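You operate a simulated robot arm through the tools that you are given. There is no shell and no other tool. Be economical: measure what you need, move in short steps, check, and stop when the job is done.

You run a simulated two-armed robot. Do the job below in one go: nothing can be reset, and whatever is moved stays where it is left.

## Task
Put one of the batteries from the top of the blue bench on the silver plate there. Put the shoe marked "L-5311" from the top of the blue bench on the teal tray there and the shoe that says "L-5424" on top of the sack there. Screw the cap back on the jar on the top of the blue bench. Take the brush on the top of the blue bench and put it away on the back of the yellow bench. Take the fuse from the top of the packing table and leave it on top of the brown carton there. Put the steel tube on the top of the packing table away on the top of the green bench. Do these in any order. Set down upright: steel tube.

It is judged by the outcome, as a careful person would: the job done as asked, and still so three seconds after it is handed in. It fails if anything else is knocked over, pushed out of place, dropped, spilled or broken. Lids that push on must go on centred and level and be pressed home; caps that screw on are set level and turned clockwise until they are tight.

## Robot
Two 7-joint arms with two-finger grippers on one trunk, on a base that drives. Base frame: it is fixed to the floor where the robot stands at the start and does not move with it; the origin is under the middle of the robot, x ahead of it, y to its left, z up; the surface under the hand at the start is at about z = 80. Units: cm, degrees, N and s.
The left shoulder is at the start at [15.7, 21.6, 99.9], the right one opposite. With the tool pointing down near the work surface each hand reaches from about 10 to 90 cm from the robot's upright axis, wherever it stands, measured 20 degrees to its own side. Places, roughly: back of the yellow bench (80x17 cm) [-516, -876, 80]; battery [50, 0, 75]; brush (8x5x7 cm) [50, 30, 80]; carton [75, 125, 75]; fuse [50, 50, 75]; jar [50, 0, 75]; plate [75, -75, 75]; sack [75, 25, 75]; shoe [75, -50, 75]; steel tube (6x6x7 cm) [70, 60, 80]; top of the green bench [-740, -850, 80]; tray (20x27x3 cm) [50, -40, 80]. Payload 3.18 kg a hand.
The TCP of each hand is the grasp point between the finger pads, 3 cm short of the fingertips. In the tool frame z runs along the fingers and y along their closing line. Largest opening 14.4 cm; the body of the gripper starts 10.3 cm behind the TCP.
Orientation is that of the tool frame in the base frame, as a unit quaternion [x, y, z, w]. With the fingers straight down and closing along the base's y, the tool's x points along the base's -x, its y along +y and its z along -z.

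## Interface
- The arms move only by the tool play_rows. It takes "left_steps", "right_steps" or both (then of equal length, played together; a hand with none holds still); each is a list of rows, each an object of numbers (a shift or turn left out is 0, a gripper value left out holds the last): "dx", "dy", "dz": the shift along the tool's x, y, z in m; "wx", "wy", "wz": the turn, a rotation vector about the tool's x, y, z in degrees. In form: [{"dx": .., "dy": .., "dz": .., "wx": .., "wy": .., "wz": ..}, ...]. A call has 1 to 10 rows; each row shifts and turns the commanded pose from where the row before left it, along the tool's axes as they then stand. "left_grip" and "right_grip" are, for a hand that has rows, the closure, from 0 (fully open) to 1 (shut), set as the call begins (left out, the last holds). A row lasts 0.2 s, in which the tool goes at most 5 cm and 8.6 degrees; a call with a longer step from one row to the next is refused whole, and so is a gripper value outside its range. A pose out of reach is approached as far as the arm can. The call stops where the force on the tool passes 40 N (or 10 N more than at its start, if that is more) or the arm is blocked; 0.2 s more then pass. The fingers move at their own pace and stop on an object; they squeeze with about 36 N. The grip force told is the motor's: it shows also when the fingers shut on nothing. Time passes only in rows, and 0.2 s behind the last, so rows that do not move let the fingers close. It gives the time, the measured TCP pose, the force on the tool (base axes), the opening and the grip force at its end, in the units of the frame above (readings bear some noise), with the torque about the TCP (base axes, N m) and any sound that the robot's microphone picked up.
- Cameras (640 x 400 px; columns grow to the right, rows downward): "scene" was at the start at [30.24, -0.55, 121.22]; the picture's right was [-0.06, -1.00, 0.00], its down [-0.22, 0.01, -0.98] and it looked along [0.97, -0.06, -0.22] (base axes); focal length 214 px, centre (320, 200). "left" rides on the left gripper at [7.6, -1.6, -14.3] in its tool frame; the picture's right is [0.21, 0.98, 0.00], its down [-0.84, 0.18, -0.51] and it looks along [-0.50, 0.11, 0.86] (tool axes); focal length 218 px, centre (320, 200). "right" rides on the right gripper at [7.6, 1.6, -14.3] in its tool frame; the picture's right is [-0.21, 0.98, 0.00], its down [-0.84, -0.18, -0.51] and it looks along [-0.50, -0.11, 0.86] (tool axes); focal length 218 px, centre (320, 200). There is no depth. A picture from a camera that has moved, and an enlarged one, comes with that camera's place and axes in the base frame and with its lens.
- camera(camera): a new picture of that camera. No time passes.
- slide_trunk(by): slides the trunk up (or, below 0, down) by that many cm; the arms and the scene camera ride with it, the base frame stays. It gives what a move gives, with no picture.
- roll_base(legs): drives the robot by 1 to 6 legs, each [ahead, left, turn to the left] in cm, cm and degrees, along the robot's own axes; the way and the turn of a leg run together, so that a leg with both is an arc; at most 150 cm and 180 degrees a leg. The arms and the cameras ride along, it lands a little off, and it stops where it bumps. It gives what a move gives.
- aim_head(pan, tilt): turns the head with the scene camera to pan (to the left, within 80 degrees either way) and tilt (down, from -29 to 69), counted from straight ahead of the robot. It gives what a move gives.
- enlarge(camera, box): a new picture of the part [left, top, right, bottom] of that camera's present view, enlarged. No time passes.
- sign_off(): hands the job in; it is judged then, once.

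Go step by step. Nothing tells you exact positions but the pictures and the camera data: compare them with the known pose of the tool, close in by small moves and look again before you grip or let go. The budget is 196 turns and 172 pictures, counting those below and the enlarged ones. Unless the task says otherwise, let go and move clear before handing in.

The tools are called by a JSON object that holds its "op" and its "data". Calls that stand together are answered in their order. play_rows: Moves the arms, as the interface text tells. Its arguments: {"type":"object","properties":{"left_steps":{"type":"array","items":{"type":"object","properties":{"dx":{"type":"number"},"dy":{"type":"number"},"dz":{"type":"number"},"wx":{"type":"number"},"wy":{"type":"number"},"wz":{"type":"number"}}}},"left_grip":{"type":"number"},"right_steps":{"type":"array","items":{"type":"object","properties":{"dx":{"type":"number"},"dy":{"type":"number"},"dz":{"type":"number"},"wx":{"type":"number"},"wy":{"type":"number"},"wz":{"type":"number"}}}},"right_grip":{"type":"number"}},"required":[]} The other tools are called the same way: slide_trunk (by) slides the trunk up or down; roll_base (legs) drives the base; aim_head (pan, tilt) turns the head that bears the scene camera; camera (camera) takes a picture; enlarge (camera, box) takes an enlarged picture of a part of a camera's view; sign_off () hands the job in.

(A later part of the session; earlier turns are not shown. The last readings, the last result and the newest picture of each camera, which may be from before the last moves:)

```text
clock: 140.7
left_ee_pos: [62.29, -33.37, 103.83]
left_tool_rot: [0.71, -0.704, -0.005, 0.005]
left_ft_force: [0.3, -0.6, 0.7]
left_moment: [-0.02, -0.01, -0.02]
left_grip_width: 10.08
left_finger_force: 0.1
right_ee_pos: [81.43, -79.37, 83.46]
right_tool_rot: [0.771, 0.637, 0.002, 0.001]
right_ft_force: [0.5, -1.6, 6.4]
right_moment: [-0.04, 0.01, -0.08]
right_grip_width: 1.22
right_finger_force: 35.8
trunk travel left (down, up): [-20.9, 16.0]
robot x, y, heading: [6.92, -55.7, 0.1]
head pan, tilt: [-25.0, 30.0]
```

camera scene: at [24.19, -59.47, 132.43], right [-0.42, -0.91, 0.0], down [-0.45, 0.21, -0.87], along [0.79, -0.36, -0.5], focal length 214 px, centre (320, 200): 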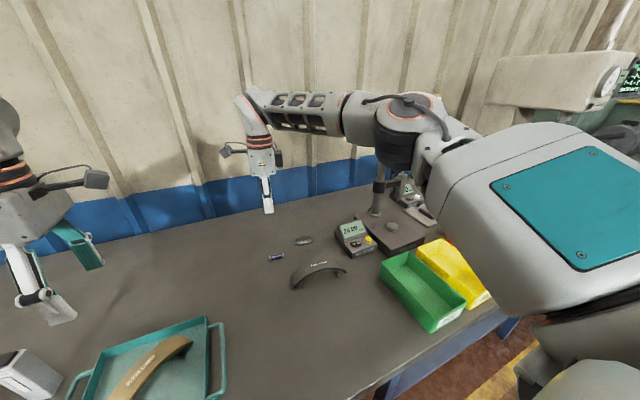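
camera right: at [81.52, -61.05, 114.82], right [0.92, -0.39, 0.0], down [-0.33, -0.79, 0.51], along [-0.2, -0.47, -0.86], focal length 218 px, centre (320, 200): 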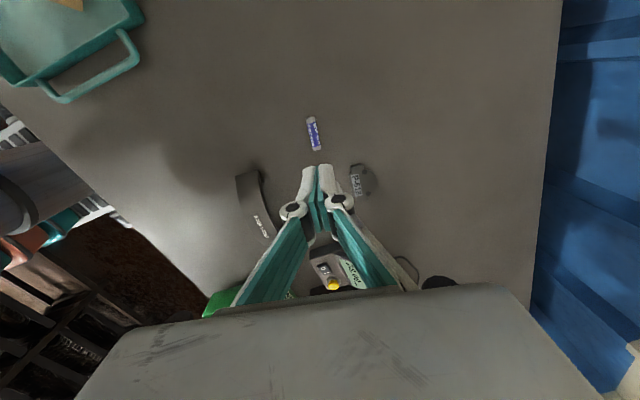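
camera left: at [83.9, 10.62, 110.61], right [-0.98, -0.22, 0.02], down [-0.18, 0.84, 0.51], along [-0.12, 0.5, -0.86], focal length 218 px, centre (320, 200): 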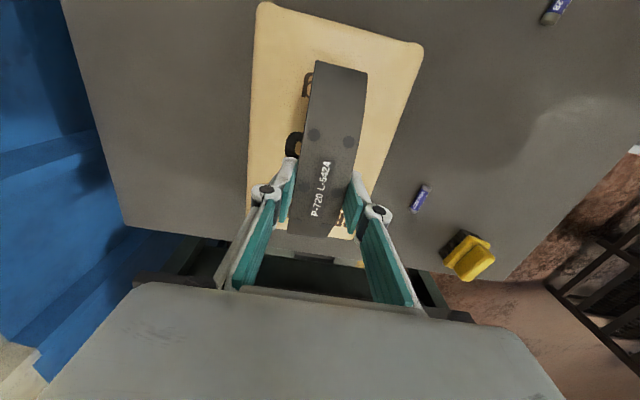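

Contact. Open a little and lift straight up.

{"op": "play_rows", "data": {"right_steps": [{}, {}, {"dz": -0.005}, {"dz": -0.02}, {"dz": -0.04}, {"dz": -0.04}, {"dz": -0.04}], "right_grip": 0.8}}

{"op": "enlarge", "data": {"camera": "scene", "box": [272, 215, 336, 255]}}

```text
clock: 142.3
left_ee_pos: [62.18, -33.26, 103.82]
left_tool_rot: [0.71, -0.704, -0.006, 0.004]
left_ft_force: [0.3, 0.6, -0.4]
left_moment: [0.01, -0.01, 0.05]
left_grip_width: 10.06
left_finger_force: 0.0
right_ee_pos: [81.34, -79.28, 97.89]
right_tool_rot: [0.77, 0.638, 0.0, 0.0]
right_ft_force: [-1.2, 0.7, -0.2]
right_moment: [-0.02, -0.01, 0.02]
right_grip_width: 2.88
right_finger_force: 0.0
trunk travel left (down, up): [-20.9, 16.0]
robot x, y, heading: [7.59, -55.77, 0.2]
head pan, tilt: [-25.0, 30.0]
```

```text
10.00 times, centred on (304, 235) of scene
camera zoom: at [24.11, -59.43, 132.45], right [-0.42, -0.91, 0.0], down [-0.45, 0.21, -0.87], along [0.79, -0.36, -0.5], focal length 2145 px, centre (480, -150)
```

zoom: 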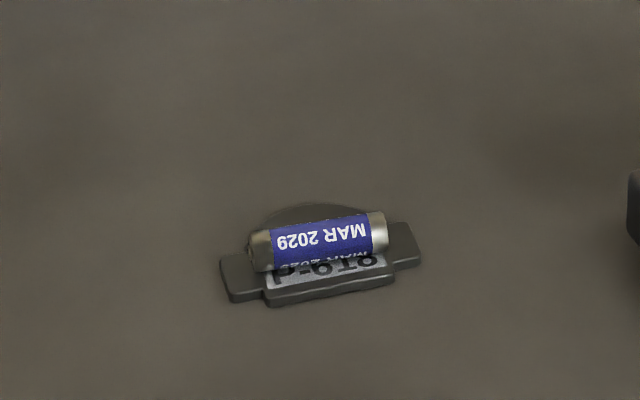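

Battery rests on the (reflective) plate. Next: retract/raise the right hand and drive left ~75 cm toward the brush and packing table.

{"op": "play_rows", "data": {"right_steps": [{"dz": -0.03}, {"dy": -0.04, "dz": -0.02}, {"dy": -0.04}, {"dy": -0.04}, {"dy": -0.04}]}}

{"op": "roll_base", "data": {"legs": [[0, 75, 0]]}}

{"op": "aim_head", "data": {"pan": 30, "tilt": 40}}

{"op": "camera", "data": {"camera": "scene"}}

```text
clock: 143.5
left_ee_pos: [62.2, -33.51, 103.86]
left_tool_rot: [0.711, -0.704, -0.005, 0.005]
left_ft_force: [0.2, -0.4, 0.8]
left_moment: [0.01, -0.02, 0.03]
left_grip_width: 10.09
left_finger_force: 0.0
right_ee_pos: [65.51, -76.29, 102.72]
right_tool_rot: [0.769, 0.639, 0.001, 0.0]
right_ft_force: [0.4, 1.1, -0.2]
right_moment: [-0.05, -0.04, 0.01]
right_grip_width: 2.87
right_finger_force: 0.0
trunk travel left (down, up): [-20.9, 16.0]
robot x, y, heading: [7.04, -55.76, 0.1]
head pan, tilt: [-25.0, 30.0]
```

```text
clock: 150.5
left_ee_pos: [61.73, 41.56, 103.85]
left_tool_rot: [0.713, -0.701, -0.006, 0.005]
left_ft_force: [-0.3, -0.1, -0.4]
left_moment: [-0.01, 0.01, 0.01]
left_grip_width: 10.08
left_finger_force: 0.1
right_ee_pos: [65.09, -1.31, 102.69]
right_tool_rot: [0.768, 0.641, 0.001, 0.0]
right_ft_force: [-0.2, 0.4, -0.2]
right_moment: [0.0, 0.03, 0.01]
right_grip_width: 2.89
right_finger_force: 0.1
trunk travel left (down, up): [-20.9, 16.0]
robot x, y, heading: [7.27, 19.06, 0.6]
head pan, tilt: [-25.0, 30.0]
```

```text
clock: 151.7
left_ee_pos: [61.66, 41.57, 103.67]
left_tool_rot: [0.713, -0.701, -0.006, 0.005]
left_ft_force: [-0.5, 0.0, 0.9]
left_moment: [0.01, 0.01, 0.03]
left_grip_width: 10.07
left_finger_force: 0.0
right_ee_pos: [65.13, -1.28, 102.63]
right_tool_rot: [0.768, 0.64, 0.001, 0.0]
right_ft_force: [-0.3, 0.4, 0.2]
right_moment: [0.01, 0.0, 0.02]
right_grip_width: 2.87
right_finger_force: 0.1
trunk travel left (down, up): [-20.9, 16.0]
robot x, y, heading: [6.92, 18.83, 0.6]
head pan, tilt: [30.0, 40.0]
```

```text
60 pictures are left
camera scene: at [22.82, 23.35, 130.9], right [0.51, -0.86, 0.0], down [-0.55, -0.33, -0.77], along [0.66, 0.39, -0.64], focal length 214 px, centre (320, 200)
```

scene: 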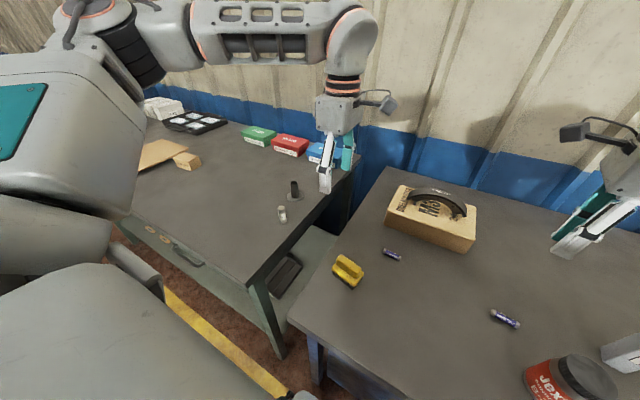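

Zoom on the items on the packing table and the brush.

{"op": "enlarge", "data": {"camera": "scene", "box": [256, 170, 320, 230]}}

{"op": "enlarge", "data": {"camera": "scene", "box": [120, 80, 344, 220]}}

{"op": "enlarge", "data": {"camera": "scene", "box": [320, 240, 384, 300]}}

```text
6.67 times, centred on (288, 200) of scene
camera zoom: at [22.82, 23.35, 130.9], right [0.51, -0.86, 0.0], down [-0.55, -0.33, -0.77], along [0.66, 0.39, -0.64], focal length 1430 px, centre (533, 200)
```

zoom: 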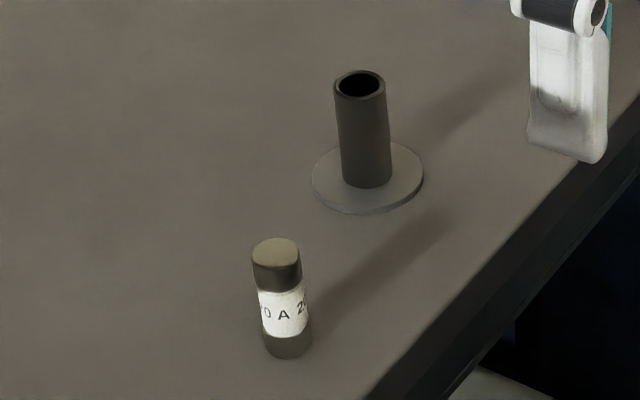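

```text
2.86 times, centred on (232, 150) of scene
camera zoom: at [22.82, 23.35, 130.9], right [0.51, -0.86, 0.0], down [-0.55, -0.33, -0.77], along [0.66, 0.39, -0.64], focal length 613 px, centre (571, 343)
```

zoom: 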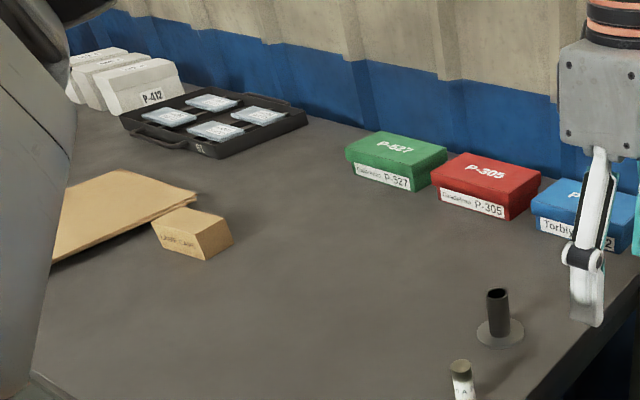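

```text
6.67 times, centred on (352, 270) of scene
camera zoom: at [22.82, 23.35, 130.9], right [0.51, -0.86, 0.0], down [-0.55, -0.33, -0.77], along [0.66, 0.39, -0.64], focal length 1430 px, centre (107, -267)
```

zoom: 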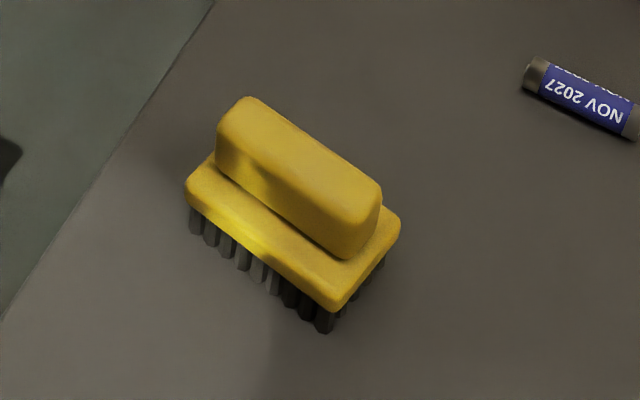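

Fuse stands at ≈[59.5,59] (6.5 tall, 2.4 dia), tube at ≈[72,63], brush ridge at ≈[51,32] along y. Drive 26 cm left; right hand will take the brush, left the fuse.

{"op": "roll_base", "data": {"legs": [[0, 26, 0]]}}

{"op": "aim_head", "data": {"pan": 0, "tilt": 45}}

{"op": "camera", "data": {"camera": "scene"}}

```text
clock: 154.6
left_ee_pos: [61.55, 67.69, 103.76]
left_tool_rot: [0.712, -0.702, -0.006, 0.005]
left_ft_force: [-0.1, -0.4, -0.5]
left_moment: [-0.02, -0.01, -0.02]
left_grip_width: 10.07
left_finger_force: 0.1
right_ee_pos: [64.88, 24.75, 102.68]
right_tool_rot: [0.769, 0.64, 0.0, 0.001]
right_ft_force: [-0.1, -0.3, 0.7]
right_moment: [-0.03, 0.01, 0.04]
right_grip_width: 2.88
right_finger_force: 0.1
trunk travel left (down, up): [-20.9, 16.0]
robot x, y, heading: [6.73, 45.32, 0.4]
head pan, tilt: [30.0, 40.0]
```

```text
clock: 155.6
left_ee_pos: [61.52, 67.67, 103.75]
left_tool_rot: [0.712, -0.702, -0.006, 0.004]
left_ft_force: [-1.2, -0.3, 1.1]
left_moment: [0.01, -0.01, 0.03]
left_grip_width: 10.04
left_finger_force: 0.1
right_ee_pos: [64.87, 24.74, 102.68]
right_tool_rot: [0.769, 0.639, 0.001, 0.0]
right_ft_force: [0.1, 0.7, -0.2]
right_moment: [-0.02, 0.0, -0.03]
right_grip_width: 2.87
right_finger_force: 0.1
trunk travel left (down, up): [-20.9, 16.0]
robot x, y, heading: [6.65, 44.55, 0.5]
head pan, tilt: [0.0, 45.0]
```

```text
56 pictures are left
camera scene: at [23.41, 45.26, 130.17], right [0.01, -1.0, 0.0], down [-0.71, -0.01, -0.71], along [0.71, 0.01, -0.71], focal length 214 px, centre (320, 200)
```

scene: 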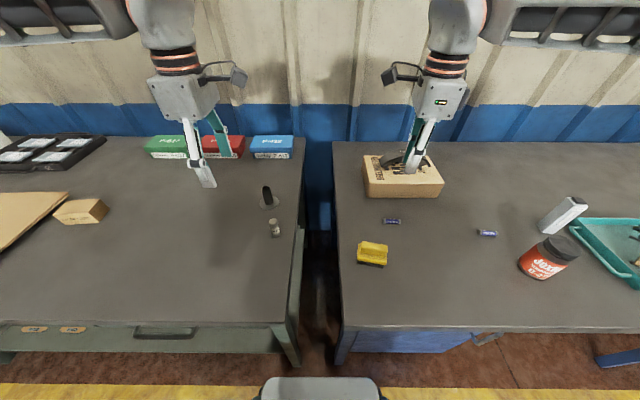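

Move the right hand over the brush, opening the gripper, and look.

{"op": "play_rows", "data": {"right_steps": [{"dx": 0.0142, "dy": -0.037}, {"dx": 0.0142, "dy": -0.037}, {"dx": 0.0142, "dy": -0.037}, {"dx": 0.0142, "dy": -0.037}, {"dz": 0.03}, {"dz": 0.03}], "right_grip": 0.5}}

{"op": "camera", "data": {"camera": "right"}}

```text
clock: 157.0
left_ee_pos: [61.56, 67.67, 103.76]
left_tool_rot: [0.712, -0.702, -0.006, 0.006]
left_ft_force: [-1.0, -0.5, 0.4]
left_moment: [0.0, -0.01, 0.05]
left_grip_width: 10.09
left_finger_force: 0.0
right_ee_pos: [51.48, 33.13, 96.67]
right_tool_rot: [0.769, 0.639, 0.0, -0.001]
right_ft_force: [-0.7, 0.4, -0.3]
right_moment: [-0.02, 0.0, -0.01]
right_grip_width: 7.19
right_finger_force: 0.1
trunk travel left (down, up): [-20.9, 16.0]
robot x, y, heading: [6.53, 45.02, 0.4]
head pan, tilt: [0.0, 45.0]
```

```text
55 pictures are left
camera right: at [54.56, 40.27, 110.95], right [0.92, -0.38, 0.0], down [-0.33, -0.8, 0.51], along [-0.19, -0.47, -0.86], focal length 218 px, centre (320, 200)
```

right: 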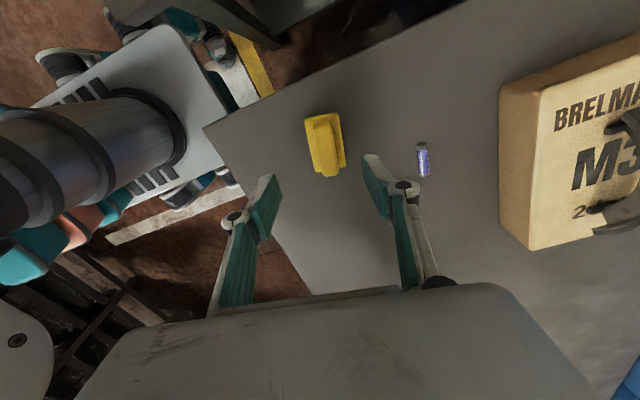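

{"op": "play_rows", "data": {"right_steps": [{"dy": 0.007, "dz": 0.03}, {"dz": 0.03}]}}

{"op": "enlarge", "data": {"camera": "right", "box": [224, 100, 416, 220]}}

{"op": "enlarge", "data": {"camera": "scene", "box": [332, 215, 428, 275]}}

```text
clock: 157.6
left_ee_pos: [61.5, 67.65, 103.74]
left_tool_rot: [0.712, -0.702, -0.006, 0.005]
left_ft_force: [0.1, -0.4, 0.0]
left_moment: [0.02, -0.02, 0.02]
left_grip_width: 10.1
left_finger_force: 0.1
right_ee_pos: [52.15, 33.02, 90.47]
right_tool_rot: [0.769, 0.64, 0.001, 0.0]
right_ft_force: [-0.5, -0.3, 0.6]
right_moment: [0.0, 0.0, 0.03]
right_grip_width: 7.18
right_finger_force: 0.0
trunk travel left (down, up): [-20.9, 16.0]
robot x, y, heading: [6.52, 45.09, 0.3]
head pan, tilt: [0.0, 45.0]
```

```text
3.33 times, centred on (320, 160) of right
camera zoom: at [55.23, 40.17, 104.84], right [0.92, -0.38, 0.0], down [-0.33, -0.8, 0.51], along [-0.19, -0.47, -0.86], focal length 728 px, centre (320, 333)
```

zoom: 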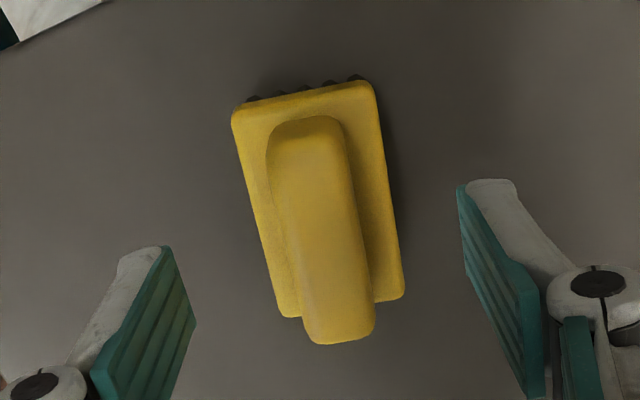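

```text
6.67 times, centred on (380, 245) of scene
camera zoom: at [23.42, 45.25, 130.16], right [0.01, -1.0, 0.0], down [-0.71, -0.01, -0.71], along [0.71, 0.01, -0.71], focal length 1430 px, centre (-80, -100)
```

zoom: 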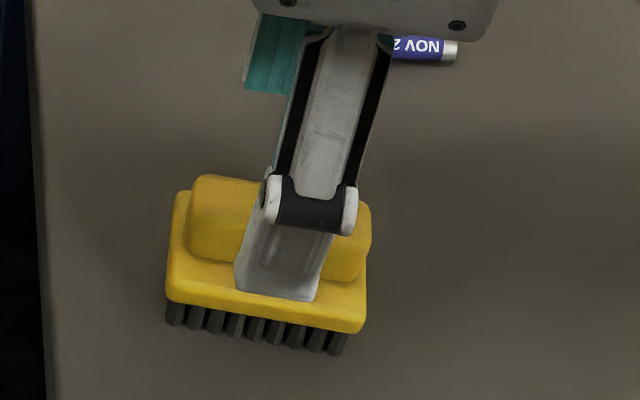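

{"op": "play_rows", "data": {"right_steps": [{"dz": 0.02}, {"dz": 0.014}]}}

{"op": "play_rows", "data": {"right_steps": [{}, {}, {}, {"dz": -0.02}, {"dz": -0.03}, {"dz": -0.04}, {"dz": -0.04}], "right_grip": 1}}

{"op": "enlarge", "data": {"camera": "right", "box": [224, 100, 416, 220]}}

```text
clock: 158.2
left_ee_pos: [61.52, 67.64, 103.85]
left_tool_rot: [0.712, -0.702, -0.006, 0.005]
left_ft_force: [-0.1, 0.1, -0.6]
left_moment: [0.02, 0.02, 0.0]
left_grip_width: 10.11
left_finger_force: 0.1
right_ee_pos: [52.14, 32.89, 87.06]
right_tool_rot: [0.769, 0.639, 0.0, 0.0]
right_ft_force: [0.5, -0.5, -0.2]
right_moment: [-0.01, 0.01, 0.01]
right_grip_width: 7.21
right_finger_force: 0.0
trunk travel left (down, up): [-20.9, 16.0]
robot x, y, heading: [6.43, 44.65, 0.5]
head pan, tilt: [0.0, 45.0]
```

```text
clock: 159.8
left_ee_pos: [61.51, 67.58, 103.83]
left_tool_rot: [0.712, -0.702, -0.005, 0.005]
left_ft_force: [-0.2, -0.6, 0.0]
left_moment: [-0.02, 0.0, 0.0]
left_grip_width: 10.08
left_finger_force: 0.1
right_ee_pos: [51.92, 33.02, 100.18]
right_tool_rot: [0.769, 0.64, 0.002, 0.0]
right_ft_force: [0.2, 0.0, -1.4]
right_moment: [-0.02, -0.03, 0.0]
right_grip_width: 2.14
right_finger_force: 36.0
trunk travel left (down, up): [-20.9, 16.0]
robot x, y, heading: [6.33, 45.36, 0.6]
head pan, tilt: [0.0, 45.0]
```

```text
3.33 times, centred on (320, 160) of right
camera zoom: at [54.97, 40.22, 114.53], right [0.92, -0.38, 0.0], down [-0.33, -0.8, 0.51], along [-0.19, -0.47, -0.86], focal length 728 px, centre (320, 333)
```

zoom: 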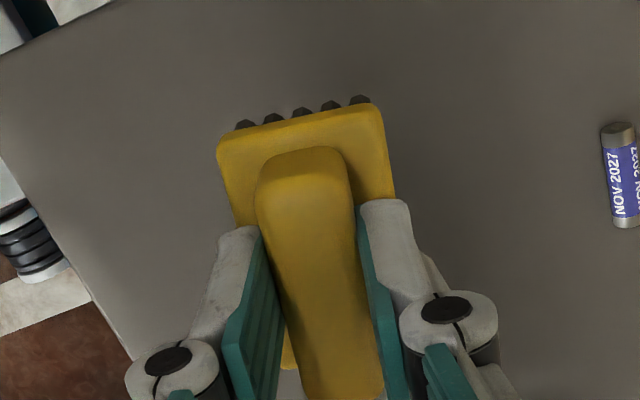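

Brush secured. Now left hand to above the fuse.

{"op": "play_rows", "data": {"left_steps": [{"dx": 0.03, "dy": 0.007}, {"dx": 0.03, "dy": 0.007}, {"dx": 0.029, "dy": 0.008}, {"dz": 0.04}, {"dz": 0.04}], "left_grip": 0.5}}

{"op": "camera", "data": {"camera": "left"}}

{"op": "enlarge", "data": {"camera": "scene", "box": [216, 170, 344, 250]}}

```text
clock: 161.0
left_ee_pos: [59.32, 58.69, 95.78]
left_tool_rot: [0.712, -0.702, -0.006, 0.005]
left_ft_force: [0.3, -0.8, -0.5]
left_moment: [-0.01, 0.04, -0.01]
left_grip_width: 7.19
left_finger_force: 0.1
right_ee_pos: [51.92, 33.02, 100.19]
right_tool_rot: [0.769, 0.639, 0.001, -0.001]
right_ft_force: [0.6, -0.1, -1.2]
right_moment: [0.02, 0.0, 0.01]
right_grip_width: 2.1
right_finger_force: 36.1
trunk travel left (down, up): [-20.9, 16.0]
robot x, y, heading: [6.57, 45.36, 0.5]
head pan, tilt: [0.0, 45.0]
```

```text
51 pictures are left
camera left: at [61.26, 51.06, 110.06], right [-0.97, -0.22, 0.01], down [-0.18, 0.84, 0.51], along [-0.13, 0.5, -0.86], focal length 218 px, centre (320, 200)
```

left: 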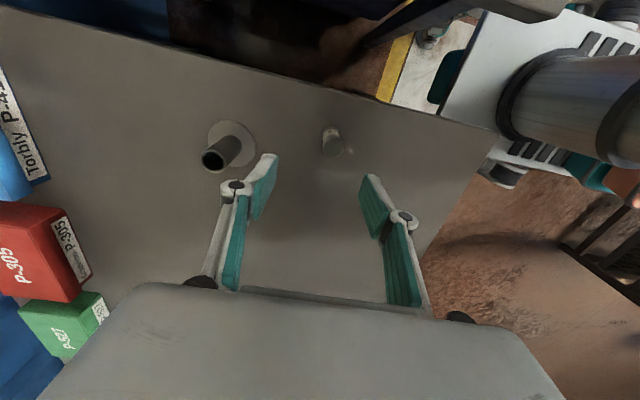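

```text
5.00 times, centred on (280, 210) of scene
camera zoom: at [23.46, 45.23, 130.15], right [0.01, -1.0, 0.0], down [-0.71, 0.0, -0.71], along [0.71, 0.01, -0.71], focal length 1072 px, centre (520, 150)
```

zoom: 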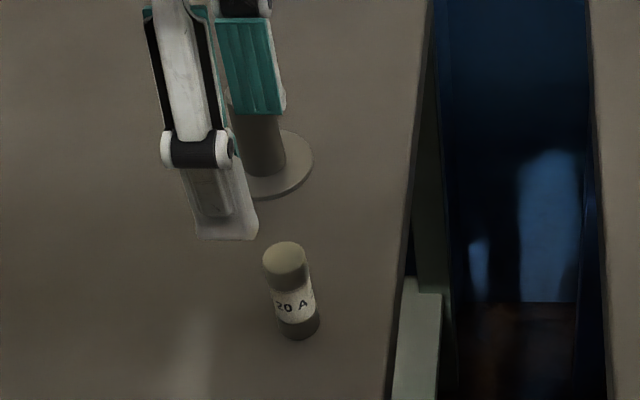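

Hand camera puts the fuse at ≈[57.5,58.2]. Correct and descend partway, recheck.

{"op": "play_rows", "data": {"left_steps": [{"dx": 0.004, "dy": 0.018}, {"dz": 0.02}, {"dz": 0.01}]}}

{"op": "enlarge", "data": {"camera": "left", "box": [224, 100, 416, 220]}}

{"op": "enlarge", "data": {"camera": "scene", "box": [216, 170, 344, 250]}}

```text
clock: 161.8
left_ee_pos: [57.58, 58.13, 92.99]
left_tool_rot: [0.712, -0.702, -0.006, 0.004]
left_ft_force: [0.6, 0.4, -0.5]
left_moment: [-0.01, 0.01, 0.02]
left_grip_width: 7.21
left_finger_force: 0.2
right_ee_pos: [52.07, 33.08, 100.13]
right_tool_rot: [0.769, 0.64, 0.001, 0.0]
right_ft_force: [-0.4, -0.2, -0.9]
right_moment: [-0.01, 0.0, 0.04]
right_grip_width: 2.13
right_finger_force: 35.9
trunk travel left (down, up): [-20.9, 16.0]
robot x, y, heading: [6.47, 44.95, 0.6]
head pan, tilt: [0.0, 45.0]
```

```text
3.33 times, centred on (320, 160) of left
camera zoom: at [59.43, 50.63, 107.16], right [-0.97, -0.22, 0.01], down [-0.18, 0.84, 0.51], along [-0.13, 0.5, -0.86], focal length 728 px, centre (320, 333)
```

zoom: 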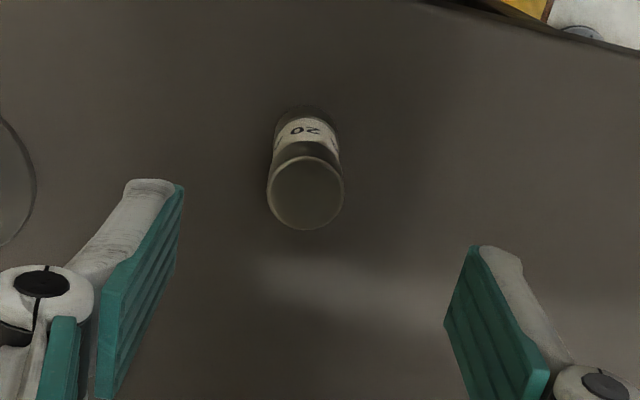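

```text
5.00 times, centred on (280, 210) of scene
camera zoom: at [23.4, 45.25, 130.17], right [0.01, -1.0, 0.0], down [-0.71, -0.01, -0.71], along [0.71, 0.01, -0.71], focal length 1072 px, centre (520, 150)
```

zoom: 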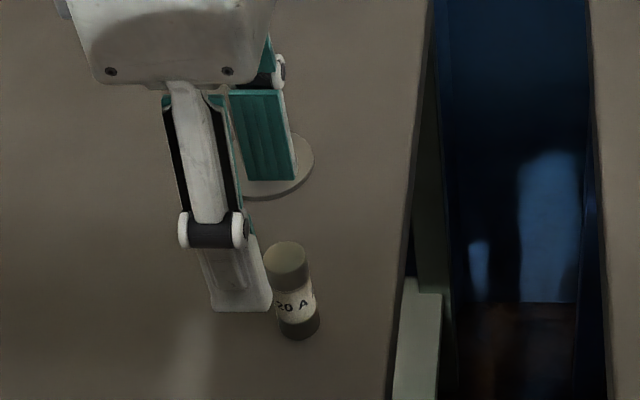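

Slight correction and descend around the fuse, then grip.

{"op": "play_rows", "data": {"left_steps": [{"dx": 0.004, "dy": -0.004}, {"dz": 0.03}, {"dz": 0.03}, {"dz": 0.027}]}}

{"op": "play_rows", "data": {"left_steps": [{}, {}, {}, {"dz": -0.01}, {"dz": -0.03}, {"dz": -0.04}, {"dz": -0.04}, {"dz": -0.03}], "left_grip": 1}}

{"op": "enlarge", "data": {"camera": "left", "box": [224, 100, 416, 220]}}

```text
clock: 162.8
left_ee_pos: [57.78, 57.88, 84.65]
left_tool_rot: [0.713, -0.701, 0.0, 0.001]
left_ft_force: [4.0, 4.1, 25.0]
left_moment: [0.19, -0.9, 0.19]
left_grip_width: 7.51
left_finger_force: 1.2
right_ee_pos: [51.68, 33.12, 100.59]
right_tool_rot: [0.769, 0.64, 0.003, 0.002]
right_ft_force: [-0.6, -0.3, -0.8]
right_moment: [0.01, -0.07, -0.02]
right_grip_width: 2.12
right_finger_force: 36.0
trunk travel left (down, up): [-20.9, 16.0]
robot x, y, heading: [6.7, 45.32, 0.4]
head pan, tilt: [0.0, 45.0]
```

```text
clock: 163.0
left_ee_pos: [57.87, 57.72, 84.9]
left_tool_rot: [0.713, -0.702, 0.001, 0.002]
left_ft_force: [-5.1, 0.8, 31.1]
left_moment: [0.28, 0.25, 0.09]
left_grip_width: 2.05
left_finger_force: 42.9
right_ee_pos: [51.78, 33.04, 100.21]
right_tool_rot: [0.768, 0.64, 0.002, 0.001]
right_ft_force: [-0.6, 0.7, -0.3]
right_moment: [0.01, -0.05, 0.0]
right_grip_width: 2.12
right_finger_force: 36.2
trunk travel left (down, up): [-20.9, 16.0]
robot x, y, heading: [6.55, 45.33, 0.4]
head pan, tilt: [0.0, 45.0]
stopped in row 1 (left hand): the force on the tool passed its limit at 56 N (the readings are from after the stop); the commanded pose is now the measured one
```

```text
3.33 times, centred on (320, 160) of left
camera zoom: at [59.63, 50.3, 99.19], right [-0.97, -0.22, 0.0], down [-0.19, 0.84, 0.5], along [-0.12, 0.49, -0.86], focal length 728 px, centre (320, 333)
```

zoom: 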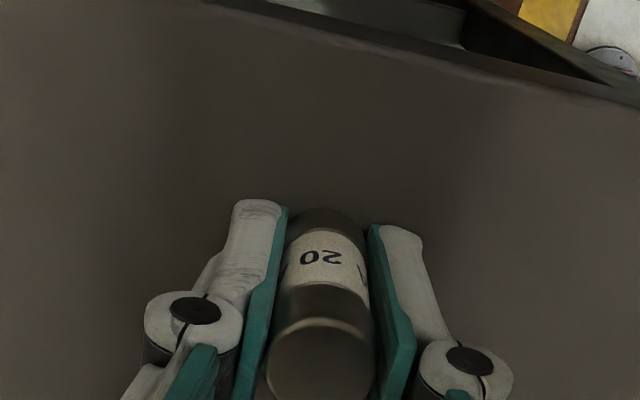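

Fingertips touched the packing table (its surface is ≈81.7). Fuse is gripped; lift.

{"op": "play_rows", "data": {"left_steps": [{"dz": -0.01}, {"dz": -0.03}, {"dz": -0.04}, {"dz": -0.04}, {"dz": -0.04}]}}

{"op": "camera", "data": {"camera": "scene"}}

```text
clock: 164.2
left_ee_pos: [58.01, 57.74, 100.33]
left_tool_rot: [0.713, -0.702, -0.003, 0.004]
left_ft_force: [-0.6, 0.8, -0.3]
left_moment: [-0.01, 0.0, 0.03]
left_grip_width: 2.06
left_finger_force: 36.3
right_ee_pos: [51.89, 33.11, 100.24]
right_tool_rot: [0.769, 0.64, 0.002, 0.0]
right_ft_force: [-0.3, -0.1, 0.0]
right_moment: [0.01, 0.0, -0.01]
right_grip_width: 2.15
right_finger_force: 36.6
trunk travel left (down, up): [-20.9, 16.0]
robot x, y, heading: [6.38, 45.03, 0.4]
head pan, tilt: [0.0, 45.0]
```

```text
46 pictures are left
camera scene: at [23.35, 45.25, 130.18], right [0.01, -1.0, 0.0], down [-0.71, -0.01, -0.71], along [0.71, 0.01, -0.71], focal length 214 px, centre (320, 200)
```

scene: 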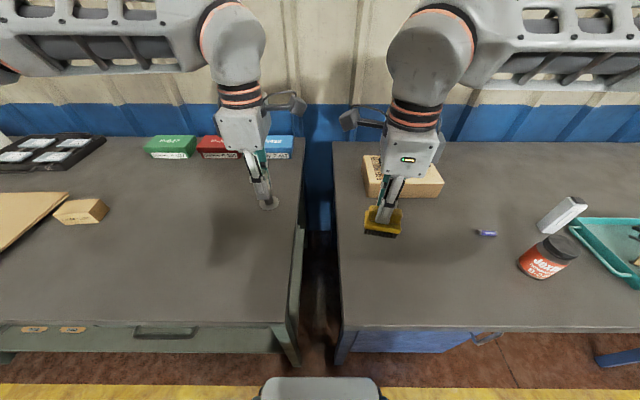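

Fuse in hand. Drive 52 cm left toward the carton.

{"op": "roll_base", "data": {"legs": [[0, 52, 0]]}}

{"op": "aim_head", "data": {"pan": 15, "tilt": 45}}

{"op": "camera", "data": {"camera": "scene"}}

{"op": "camera", "data": {"camera": "left"}}

```text
clock: 169.3
left_ee_pos: [58.03, 109.16, 100.3]
left_tool_rot: [0.711, -0.703, -0.003, 0.003]
left_ft_force: [0.7, -0.8, -0.8]
left_moment: [-0.01, 0.01, 0.02]
left_grip_width: 2.06
left_finger_force: 36.3
right_ee_pos: [51.7, 84.63, 100.15]
right_tool_rot: [0.771, 0.637, -0.001, 0.0]
right_ft_force: [-0.1, 0.3, -1.5]
right_moment: [-0.03, -0.04, 0.01]
right_grip_width: 2.15
right_finger_force: 35.6
trunk travel left (down, up): [-20.9, 16.0]
robot x, y, heading: [6.54, 97.04, 0.1]
head pan, tilt: [0.0, 45.0]
```

```text
clock: 170.1
left_ee_pos: [58.0, 109.07, 100.37]
left_tool_rot: [0.71, -0.704, -0.003, 0.003]
left_ft_force: [0.6, 0.2, 0.1]
left_moment: [0.01, 0.01, 0.05]
left_grip_width: 2.04
left_finger_force: 36.2
right_ee_pos: [51.73, 84.6, 100.23]
right_tool_rot: [0.77, 0.638, 0.0, -0.001]
right_ft_force: [-0.3, 0.4, -0.5]
right_moment: [0.03, 0.04, -0.01]
right_grip_width: 2.14
right_finger_force: 35.8
trunk travel left (down, up): [-20.9, 16.0]
robot x, y, heading: [6.32, 96.8, 0.1]
head pan, tilt: [15.0, 45.0]
```

```text
45 pictures are left
camera scene: at [22.9, 99.0, 130.17], right [0.26, -0.97, 0.0], down [-0.68, -0.18, -0.71], along [0.68, 0.18, -0.71], focal length 214 px, centre (320, 200)
```

scene: 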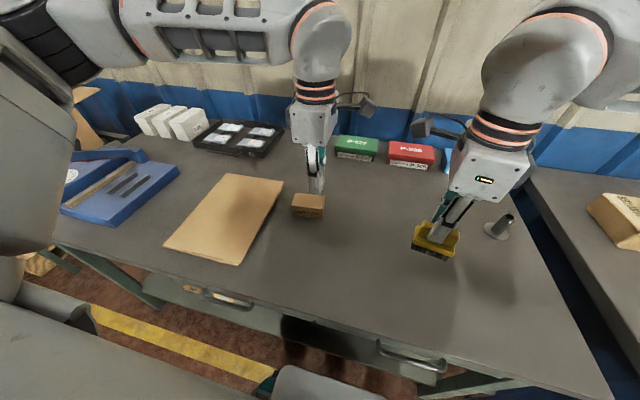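

```text
44 pictures are left
camera left: at [59.78, 101.6, 114.53], right [-0.98, -0.22, 0.01], down [-0.18, 0.84, 0.51], along [-0.12, 0.49, -0.86], focal length 218 px, centre (320, 200)
```

left: 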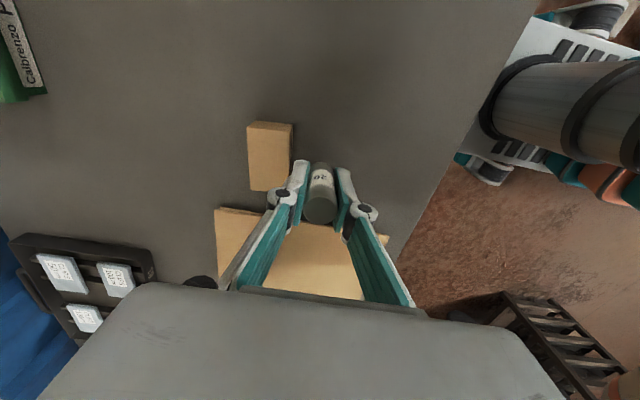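

The small brown box at ≈[64,113] fits the carton's listed place. Zoom to get its top.

{"op": "enlarge", "data": {"camera": "scene", "box": [272, 170, 352, 230]}}

{"op": "enlarge", "data": {"camera": "left", "box": [208, 100, 400, 220]}}

```text
6.67 times, centred on (312, 200) of scene
camera zoom: at [22.9, 99.0, 130.17], right [0.26, -0.97, 0.0], down [-0.68, -0.18, -0.71], along [0.68, 0.18, -0.71], focal length 1430 px, centre (373, 200)
```

zoom: 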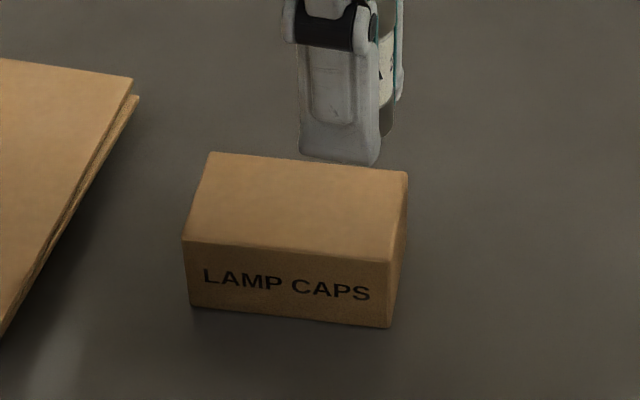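

```text
3.33 times, centred on (304, 160) of left
camera zoom: at [59.78, 101.6, 114.53], right [-0.98, -0.22, 0.01], down [-0.18, 0.84, 0.51], along [-0.12, 0.49, -0.86], focal length 728 px, centre (373, 333)
```

zoom: 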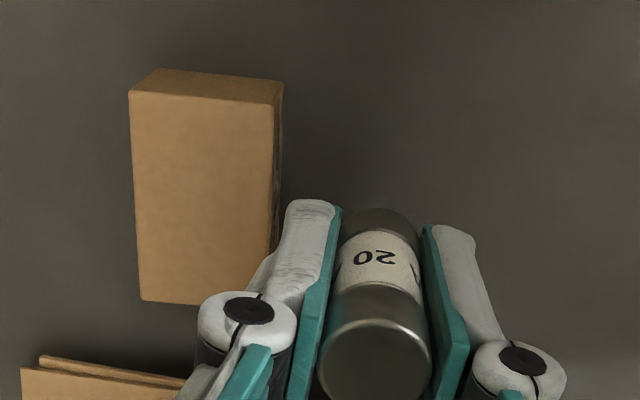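

Carton "LAMP CAPS", top centre ≈[64.3,113.4]. Move the fuse above it and lower partway.

{"op": "play_rows", "data": {"left_steps": [{"dx": -0.0215, "dy": -0.0315}, {"dx": -0.0215, "dy": -0.0315}, {"dz": 0.03}, {"dz": 0.03}]}}

{"op": "enlarge", "data": {"camera": "left", "box": [224, 100, 416, 220]}}

{"op": "enlarge", "data": {"camera": "scene", "box": [272, 160, 352, 220]}}

```text
clock: 171.1
left_ee_pos: [64.33, 113.4, 94.15]
left_tool_rot: [0.711, -0.704, -0.003, 0.004]
left_ft_force: [-0.1, -0.5, -0.4]
left_moment: [-0.01, -0.01, 0.01]
left_grip_width: 2.05
left_finger_force: 35.8
right_ee_pos: [51.64, 84.54, 100.22]
right_tool_rot: [0.77, 0.638, 0.0, 0.0]
right_ft_force: [0.0, -0.1, -0.9]
right_moment: [0.03, 0.0, -0.01]
right_grip_width: 2.13
right_finger_force: 35.6
trunk travel left (down, up): [-20.9, 16.0]
robot x, y, heading: [6.24, 96.74, -0.1]
head pan, tilt: [15.0, 45.0]
```

```text
3.33 times, centred on (320, 160) of left
camera zoom: at [66.07, 105.86, 108.43], right [-0.98, -0.22, 0.01], down [-0.18, 0.84, 0.51], along [-0.12, 0.49, -0.86], focal length 728 px, centre (320, 333)
```

zoom: 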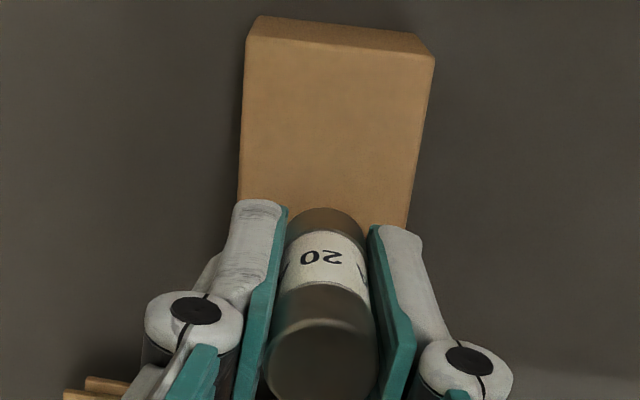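

```text
6.67 times, centred on (312, 190) of scene
camera zoom: at [22.95, 99.03, 130.15], right [0.26, -0.97, 0.0], down [-0.68, -0.18, -0.71], along [0.68, 0.18, -0.71], focal length 1430 px, centre (373, 267)
```

zoom: 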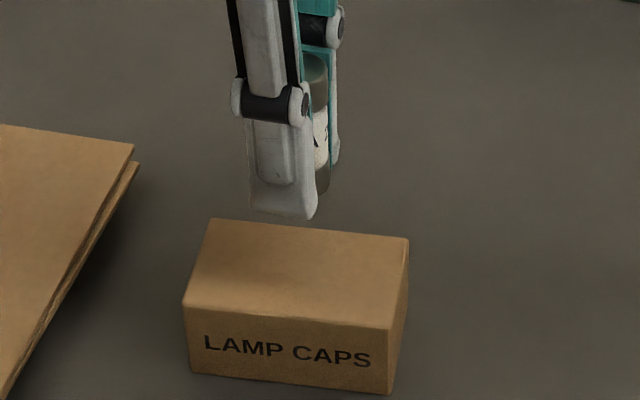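

Centred on the box. Lower slowly.

{"op": "play_rows", "data": {"left_steps": [{"dz": 0.02}, {"dz": 0.015}, {"dz": 0.004}, {"dz": 0.003}]}}

```text
clock: 172.1
left_ee_pos: [64.09, 113.39, 90.24]
left_tool_rot: [0.711, -0.703, -0.002, 0.004]
left_ft_force: [-0.1, -0.4, -1.3]
left_moment: [0.02, 0.0, 0.0]
left_grip_width: 2.03
left_finger_force: 36.1
right_ee_pos: [51.7, 84.5, 100.13]
right_tool_rot: [0.771, 0.637, 0.0, -0.001]
right_ft_force: [0.3, 0.5, -1.3]
right_moment: [0.04, -0.02, 0.03]
right_grip_width: 2.15
right_finger_force: 36.1
trunk travel left (down, up): [-20.9, 16.0]
robot x, y, heading: [6.51, 96.78, 0.1]
head pan, tilt: [15.0, 45.0]
```

{"op": "play_rows", "data": {"left_steps": [{"dz": 0.003}, {"dz": 0.003}, {"dz": 0.003}]}}

```text
clock: 172.9
left_ee_pos: [64.22, 113.47, 89.39]
left_tool_rot: [0.711, -0.703, 0.0, 0.002]
left_ft_force: [-0.2, 2.8, 11.4]
left_moment: [0.1, -0.08, -0.02]
left_grip_width: 2.06
left_finger_force: 36.3
right_ee_pos: [51.53, 84.49, 100.16]
right_tool_rot: [0.771, 0.637, 0.002, 0.0]
right_ft_force: [-1.0, 0.4, -1.2]
right_moment: [0.01, 0.0, 0.02]
right_grip_width: 2.14
right_finger_force: 36.4
trunk travel left (down, up): [-20.9, 16.0]
robot x, y, heading: [5.86, 97.12, 0.1]
head pan, tilt: [15.0, 45.0]
```

Contact. Relieve slightly, open, and lift.

{"op": "play_rows", "data": {"left_steps": [{"dz": -0.001}, {}, {}, {}, {"dz": -0.03}, {"dz": -0.04}, {"dz": -0.04}], "left_grip": 0.65}}

{"op": "enlarge", "data": {"camera": "scene", "box": [272, 160, 352, 220]}}

```text
clock: 174.5
left_ee_pos: [64.37, 113.57, 100.39]
left_tool_rot: [0.711, -0.704, -0.003, 0.003]
left_ft_force: [0.8, 0.1, 0.5]
left_moment: [0.02, 0.0, 0.01]
left_grip_width: 5.0
left_finger_force: 0.0
right_ee_pos: [51.58, 84.43, 100.19]
right_tool_rot: [0.771, 0.637, 0.001, 0.0]
right_ft_force: [-0.5, 0.6, -0.7]
right_moment: [0.03, -0.04, 0.01]
right_grip_width: 2.11
right_finger_force: 36.0
trunk travel left (down, up): [-20.9, 16.0]
robot x, y, heading: [6.16, 96.94, 0.2]
head pan, tilt: [15.0, 45.0]
```

```text
6.67 times, centred on (312, 190) of scene
camera zoom: at [22.82, 98.99, 130.19], right [0.26, -0.97, 0.0], down [-0.68, -0.18, -0.71], along [0.68, 0.18, -0.71], focal length 1430 px, centre (373, 267)
```

zoom: 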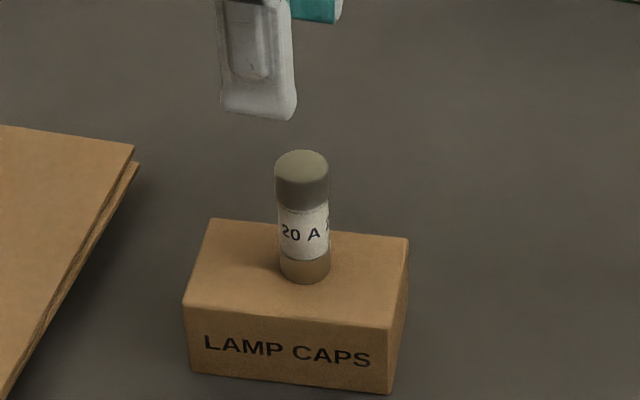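

Fuse stands on the carton. Drive back 51 cm right for the steel tube.

{"op": "roll_base", "data": {"legs": [[0, -51, 0]]}}

{"op": "camera", "data": {"camera": "left"}}

```text
clock: 179.5
left_ee_pos: [64.37, 62.15, 100.32]
left_tool_rot: [0.709, -0.705, -0.002, 0.004]
left_ft_force: [0.8, -0.1, 0.6]
left_moment: [0.0, 0.01, -0.03]
left_grip_width: 5.02
left_finger_force: 0.0
right_ee_pos: [51.47, 33.0, 100.26]
right_tool_rot: [0.772, 0.636, 0.001, -0.001]
right_ft_force: [0.3, 0.7, -1.9]
right_moment: [0.02, -0.05, -0.02]
right_grip_width: 2.15
right_finger_force: 36.1
trunk travel left (down, up): [-20.9, 16.0]
robot x, y, heading: [6.3, 45.58, -0.1]
head pan, tilt: [15.0, 45.0]
```

```text
38 pictures are left
camera left: at [66.16, 54.51, 114.59], right [-0.98, -0.21, 0.01], down [-0.18, 0.84, 0.51], along [-0.12, 0.49, -0.86], focal length 218 px, centre (320, 200)
```

left: 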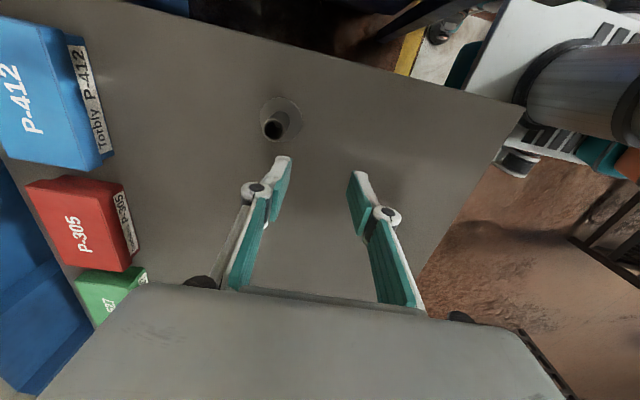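

Tube at ≈[70,61.5]. Move above it.

{"op": "play_rows", "data": {"left_steps": [{"dx": 0.0025, "dy": -0.0285}, {"dx": 0.0025, "dy": -0.0285}, {"dz": 0.03}, {"dz": 0.03}], "left_grip": 0.5}}

{"op": "enlarge", "data": {"camera": "left", "box": [224, 100, 416, 220]}}

```text
clock: 180.5
left_ee_pos: [70.13, 61.63, 94.35]
left_tool_rot: [0.709, -0.705, -0.003, 0.003]
left_ft_force: [0.9, -0.1, 0.1]
left_moment: [0.02, 0.0, 0.03]
left_grip_width: 7.18
left_finger_force: 0.1
right_ee_pos: [51.64, 33.0, 100.06]
right_tool_rot: [0.773, 0.635, 0.0, 0.0]
right_ft_force: [0.3, -0.6, -1.0]
right_moment: [0.01, 0.02, 0.04]
right_grip_width: 2.13
right_finger_force: 36.4
trunk travel left (down, up): [-20.9, 16.0]
robot x, y, heading: [6.58, 45.59, -0.0]
head pan, tilt: [15.0, 45.0]
```

```text
3.33 times, centred on (320, 160) of left
camera zoom: at [71.79, 54.14, 108.63], right [-0.98, -0.21, 0.01], down [-0.18, 0.84, 0.51], along [-0.12, 0.49, -0.86], focal length 728 px, centre (320, 333)
```

zoom: 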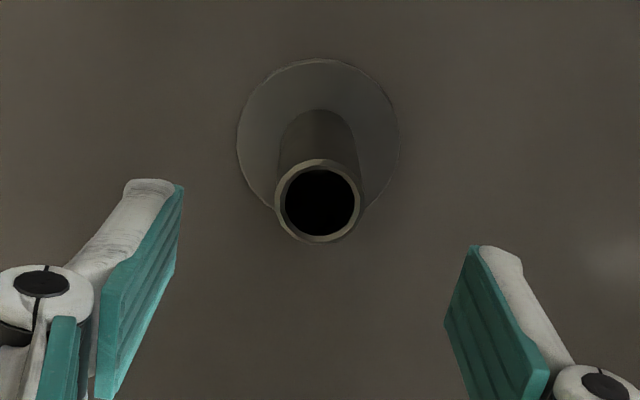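

Aligned. Descend to z≈86, grip and lift.

{"op": "play_rows", "data": {"left_steps": [{"dz": 0.03}, {"dz": 0.03}, {"dz": 0.02}]}}

{"op": "play_rows", "data": {"left_steps": [{}, {}, {}, {"dz": -0.02}, {"dz": -0.03}, {"dz": -0.04}, {"dz": -0.04}], "left_grip": 1}}

{"op": "enlarge", "data": {"camera": "left", "box": [224, 100, 416, 220]}}

```text
clock: 181.3
left_ee_pos: [70.16, 61.6, 86.25]
left_tool_rot: [0.709, -0.705, -0.002, 0.003]
left_ft_force: [0.8, -0.1, 0.4]
left_moment: [0.0, -0.01, 0.0]
left_grip_width: 7.18
left_finger_force: 0.0
right_ee_pos: [51.54, 33.12, 100.1]
right_tool_rot: [0.772, 0.635, 0.0, 0.001]
right_ft_force: [1.0, -0.2, -1.6]
right_moment: [-0.01, 0.02, 0.0]
right_grip_width: 2.12
right_finger_force: 35.7
trunk travel left (down, up): [-20.9, 16.0]
robot x, y, heading: [6.52, 45.61, -0.2]
head pan, tilt: [15.0, 45.0]
```

```text
clock: 182.9
left_ee_pos: [70.17, 61.44, 99.42]
left_tool_rot: [0.708, -0.706, -0.003, 0.003]
left_ft_force: [-0.1, 0.2, -3.2]
left_moment: [0.02, 0.0, 0.02]
left_grip_width: 2.67
left_finger_force: 35.9
right_ee_pos: [51.51, 32.97, 100.31]
right_tool_rot: [0.773, 0.635, 0.001, -0.001]
right_ft_force: [0.3, -0.8, -0.8]
right_moment: [0.02, -0.01, -0.02]
right_grip_width: 2.12
right_finger_force: 35.8
trunk travel left (down, up): [-20.9, 16.0]
robot x, y, heading: [6.11, 45.74, -0.3]
head pan, tilt: [15.0, 45.0]
```

```text
3.33 times, centred on (320, 160) of left
camera zoom: at [71.84, 53.94, 113.61], right [-0.98, -0.21, 0.01], down [-0.18, 0.84, 0.51], along [-0.12, 0.5, -0.86], focal length 728 px, centre (320, 333)
```

zoom: 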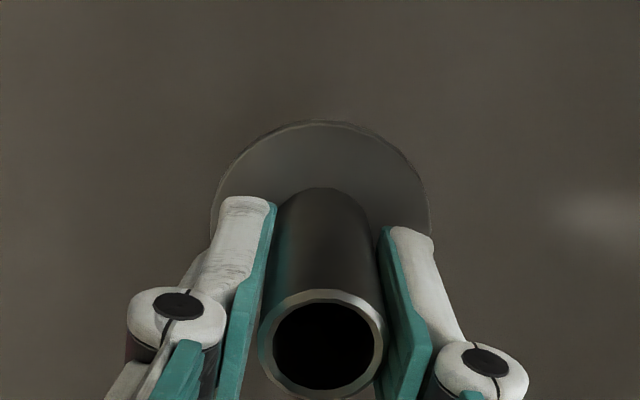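

Tube held. Retract the left hand, back off from the table, turn right toward −y and look for the way.

{"op": "play_rows", "data": {"left_steps": [{"dy": 0.04, "dz": -0.02}, {"dy": 0.04, "dz": -0.02}, {"dy": 0.04, "dz": -0.01}, {"dy": 0.04}]}}

{"op": "roll_base", "data": {"legs": [[-70, 0, 0], [0, 0, -90]]}}

{"op": "aim_head", "data": {"pan": 0, "tilt": 5}}

{"op": "camera", "data": {"camera": "scene"}}

```text
clock: 183.9
left_ee_pos: [53.96, 61.54, 104.39]
left_tool_rot: [0.71, -0.705, -0.002, 0.004]
left_ft_force: [-0.5, -0.2, -3.1]
left_moment: [0.01, 0.0, 0.05]
left_grip_width: 2.65
left_finger_force: 36.0
right_ee_pos: [51.55, 33.19, 100.22]
right_tool_rot: [0.772, 0.636, 0.002, 0.0]
right_ft_force: [1.2, 0.3, -1.3]
right_moment: [0.0, -0.04, -0.01]
right_grip_width: 2.17
right_finger_force: 35.7
trunk travel left (down, up): [-20.9, 16.0]
robot x, y, heading: [6.41, 45.56, -0.2]
head pan, tilt: [15.0, 45.0]
```

```text
clock: 191.5
left_ee_pos: [-47.35, -1.37, 104.32]
left_tool_rot: [-0.011, 1.0, 0.005, -0.001]
left_ft_force: [0.7, 0.8, -2.7]
left_moment: [-0.02, 0.0, -0.03]
left_grip_width: 2.65
left_finger_force: 36.4
right_ee_pos: [-75.69, 0.56, 100.16]
right_tool_rot: [0.996, -0.088, 0.0, 0.0]
right_ft_force: [-0.2, -0.3, -1.5]
right_moment: [0.02, 0.02, 0.0]
right_grip_width: 2.12
right_finger_force: 36.2
trunk travel left (down, up): [-20.9, 16.0]
robot x, y, heading: [-63.85, 46.07, -89.2]
head pan, tilt: [15.0, 45.0]
```

```text
clock: 192.6
left_ee_pos: [-47.24, -1.43, 104.4]
left_tool_rot: [-0.01, 1.0, 0.005, -0.001]
left_ft_force: [0.3, -1.2, -1.5]
left_moment: [0.02, -0.02, 0.01]
left_grip_width: 2.62
left_finger_force: 35.7
right_ee_pos: [-75.71, 0.59, 100.1]
right_tool_rot: [0.996, -0.088, 0.001, -0.001]
right_ft_force: [-0.5, 0.0, -0.6]
right_moment: [0.0, -0.01, 0.0]
right_grip_width: 2.12
right_finger_force: 36.0
trunk travel left (down, up): [-20.9, 16.0]
robot x, y, heading: [-64.1, 46.49, -88.9]
head pan, tilt: [0.0, 5.0]
```

```text
35 pictures are left
camera scene: at [-63.9, 27.97, 136.46], right [-1.0, -0.01, 0.0], down [0.0, 0.09, -1.0], along [0.01, -1.0, -0.09], focal length 214 px, centre (320, 200)
```

scene: 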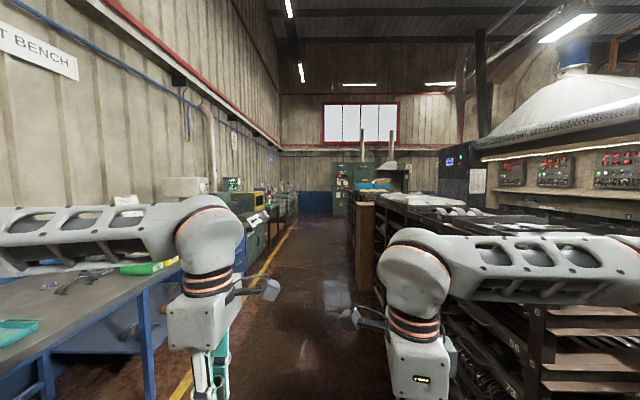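

Aisle runs along −y, clear ahead. Drive 450 cm and look again.

{"op": "roll_base", "data": {"legs": [[150, 0, 0], [150, 0, 0], [150, 0, 0]]}}

{"op": "camera", "data": {"camera": "scene"}}

```text
clock: 214.0
left_ee_pos: [-24.93, -447.58, 104.42]
left_tool_rot: [-0.044, 0.999, 0.003, -0.001]
left_ft_force: [-1.1, 0.2, -2.6]
left_moment: [-0.03, 0.01, 0.01]
left_grip_width: 2.65
left_finger_force: 35.9
right_ee_pos: [-53.48, -447.58, 100.16]
right_tool_rot: [0.998, -0.055, 0.001, 0.0]
right_ft_force: [0.6, -0.4, -1.3]
right_moment: [0.02, -0.02, 0.0]
right_grip_width: 2.13
right_finger_force: 36.3
trunk travel left (down, up): [-20.9, 16.0]
robot x, y, heading: [-45.02, -401.28, -85.5]
head pan, tilt: [0.0, 5.0]
```

```text
34 pictures are left
camera scene: at [-43.37, -419.41, 136.47], right [-1.0, -0.08, 0.0], down [-0.01, 0.09, -1.0], along [0.08, -0.99, -0.09], focal length 214 px, centre (320, 200)
```

scene: 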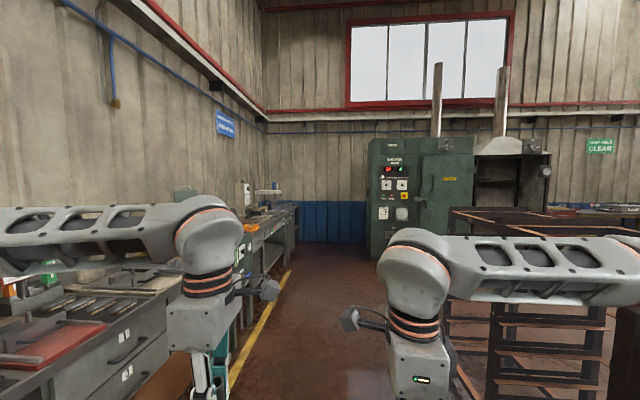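

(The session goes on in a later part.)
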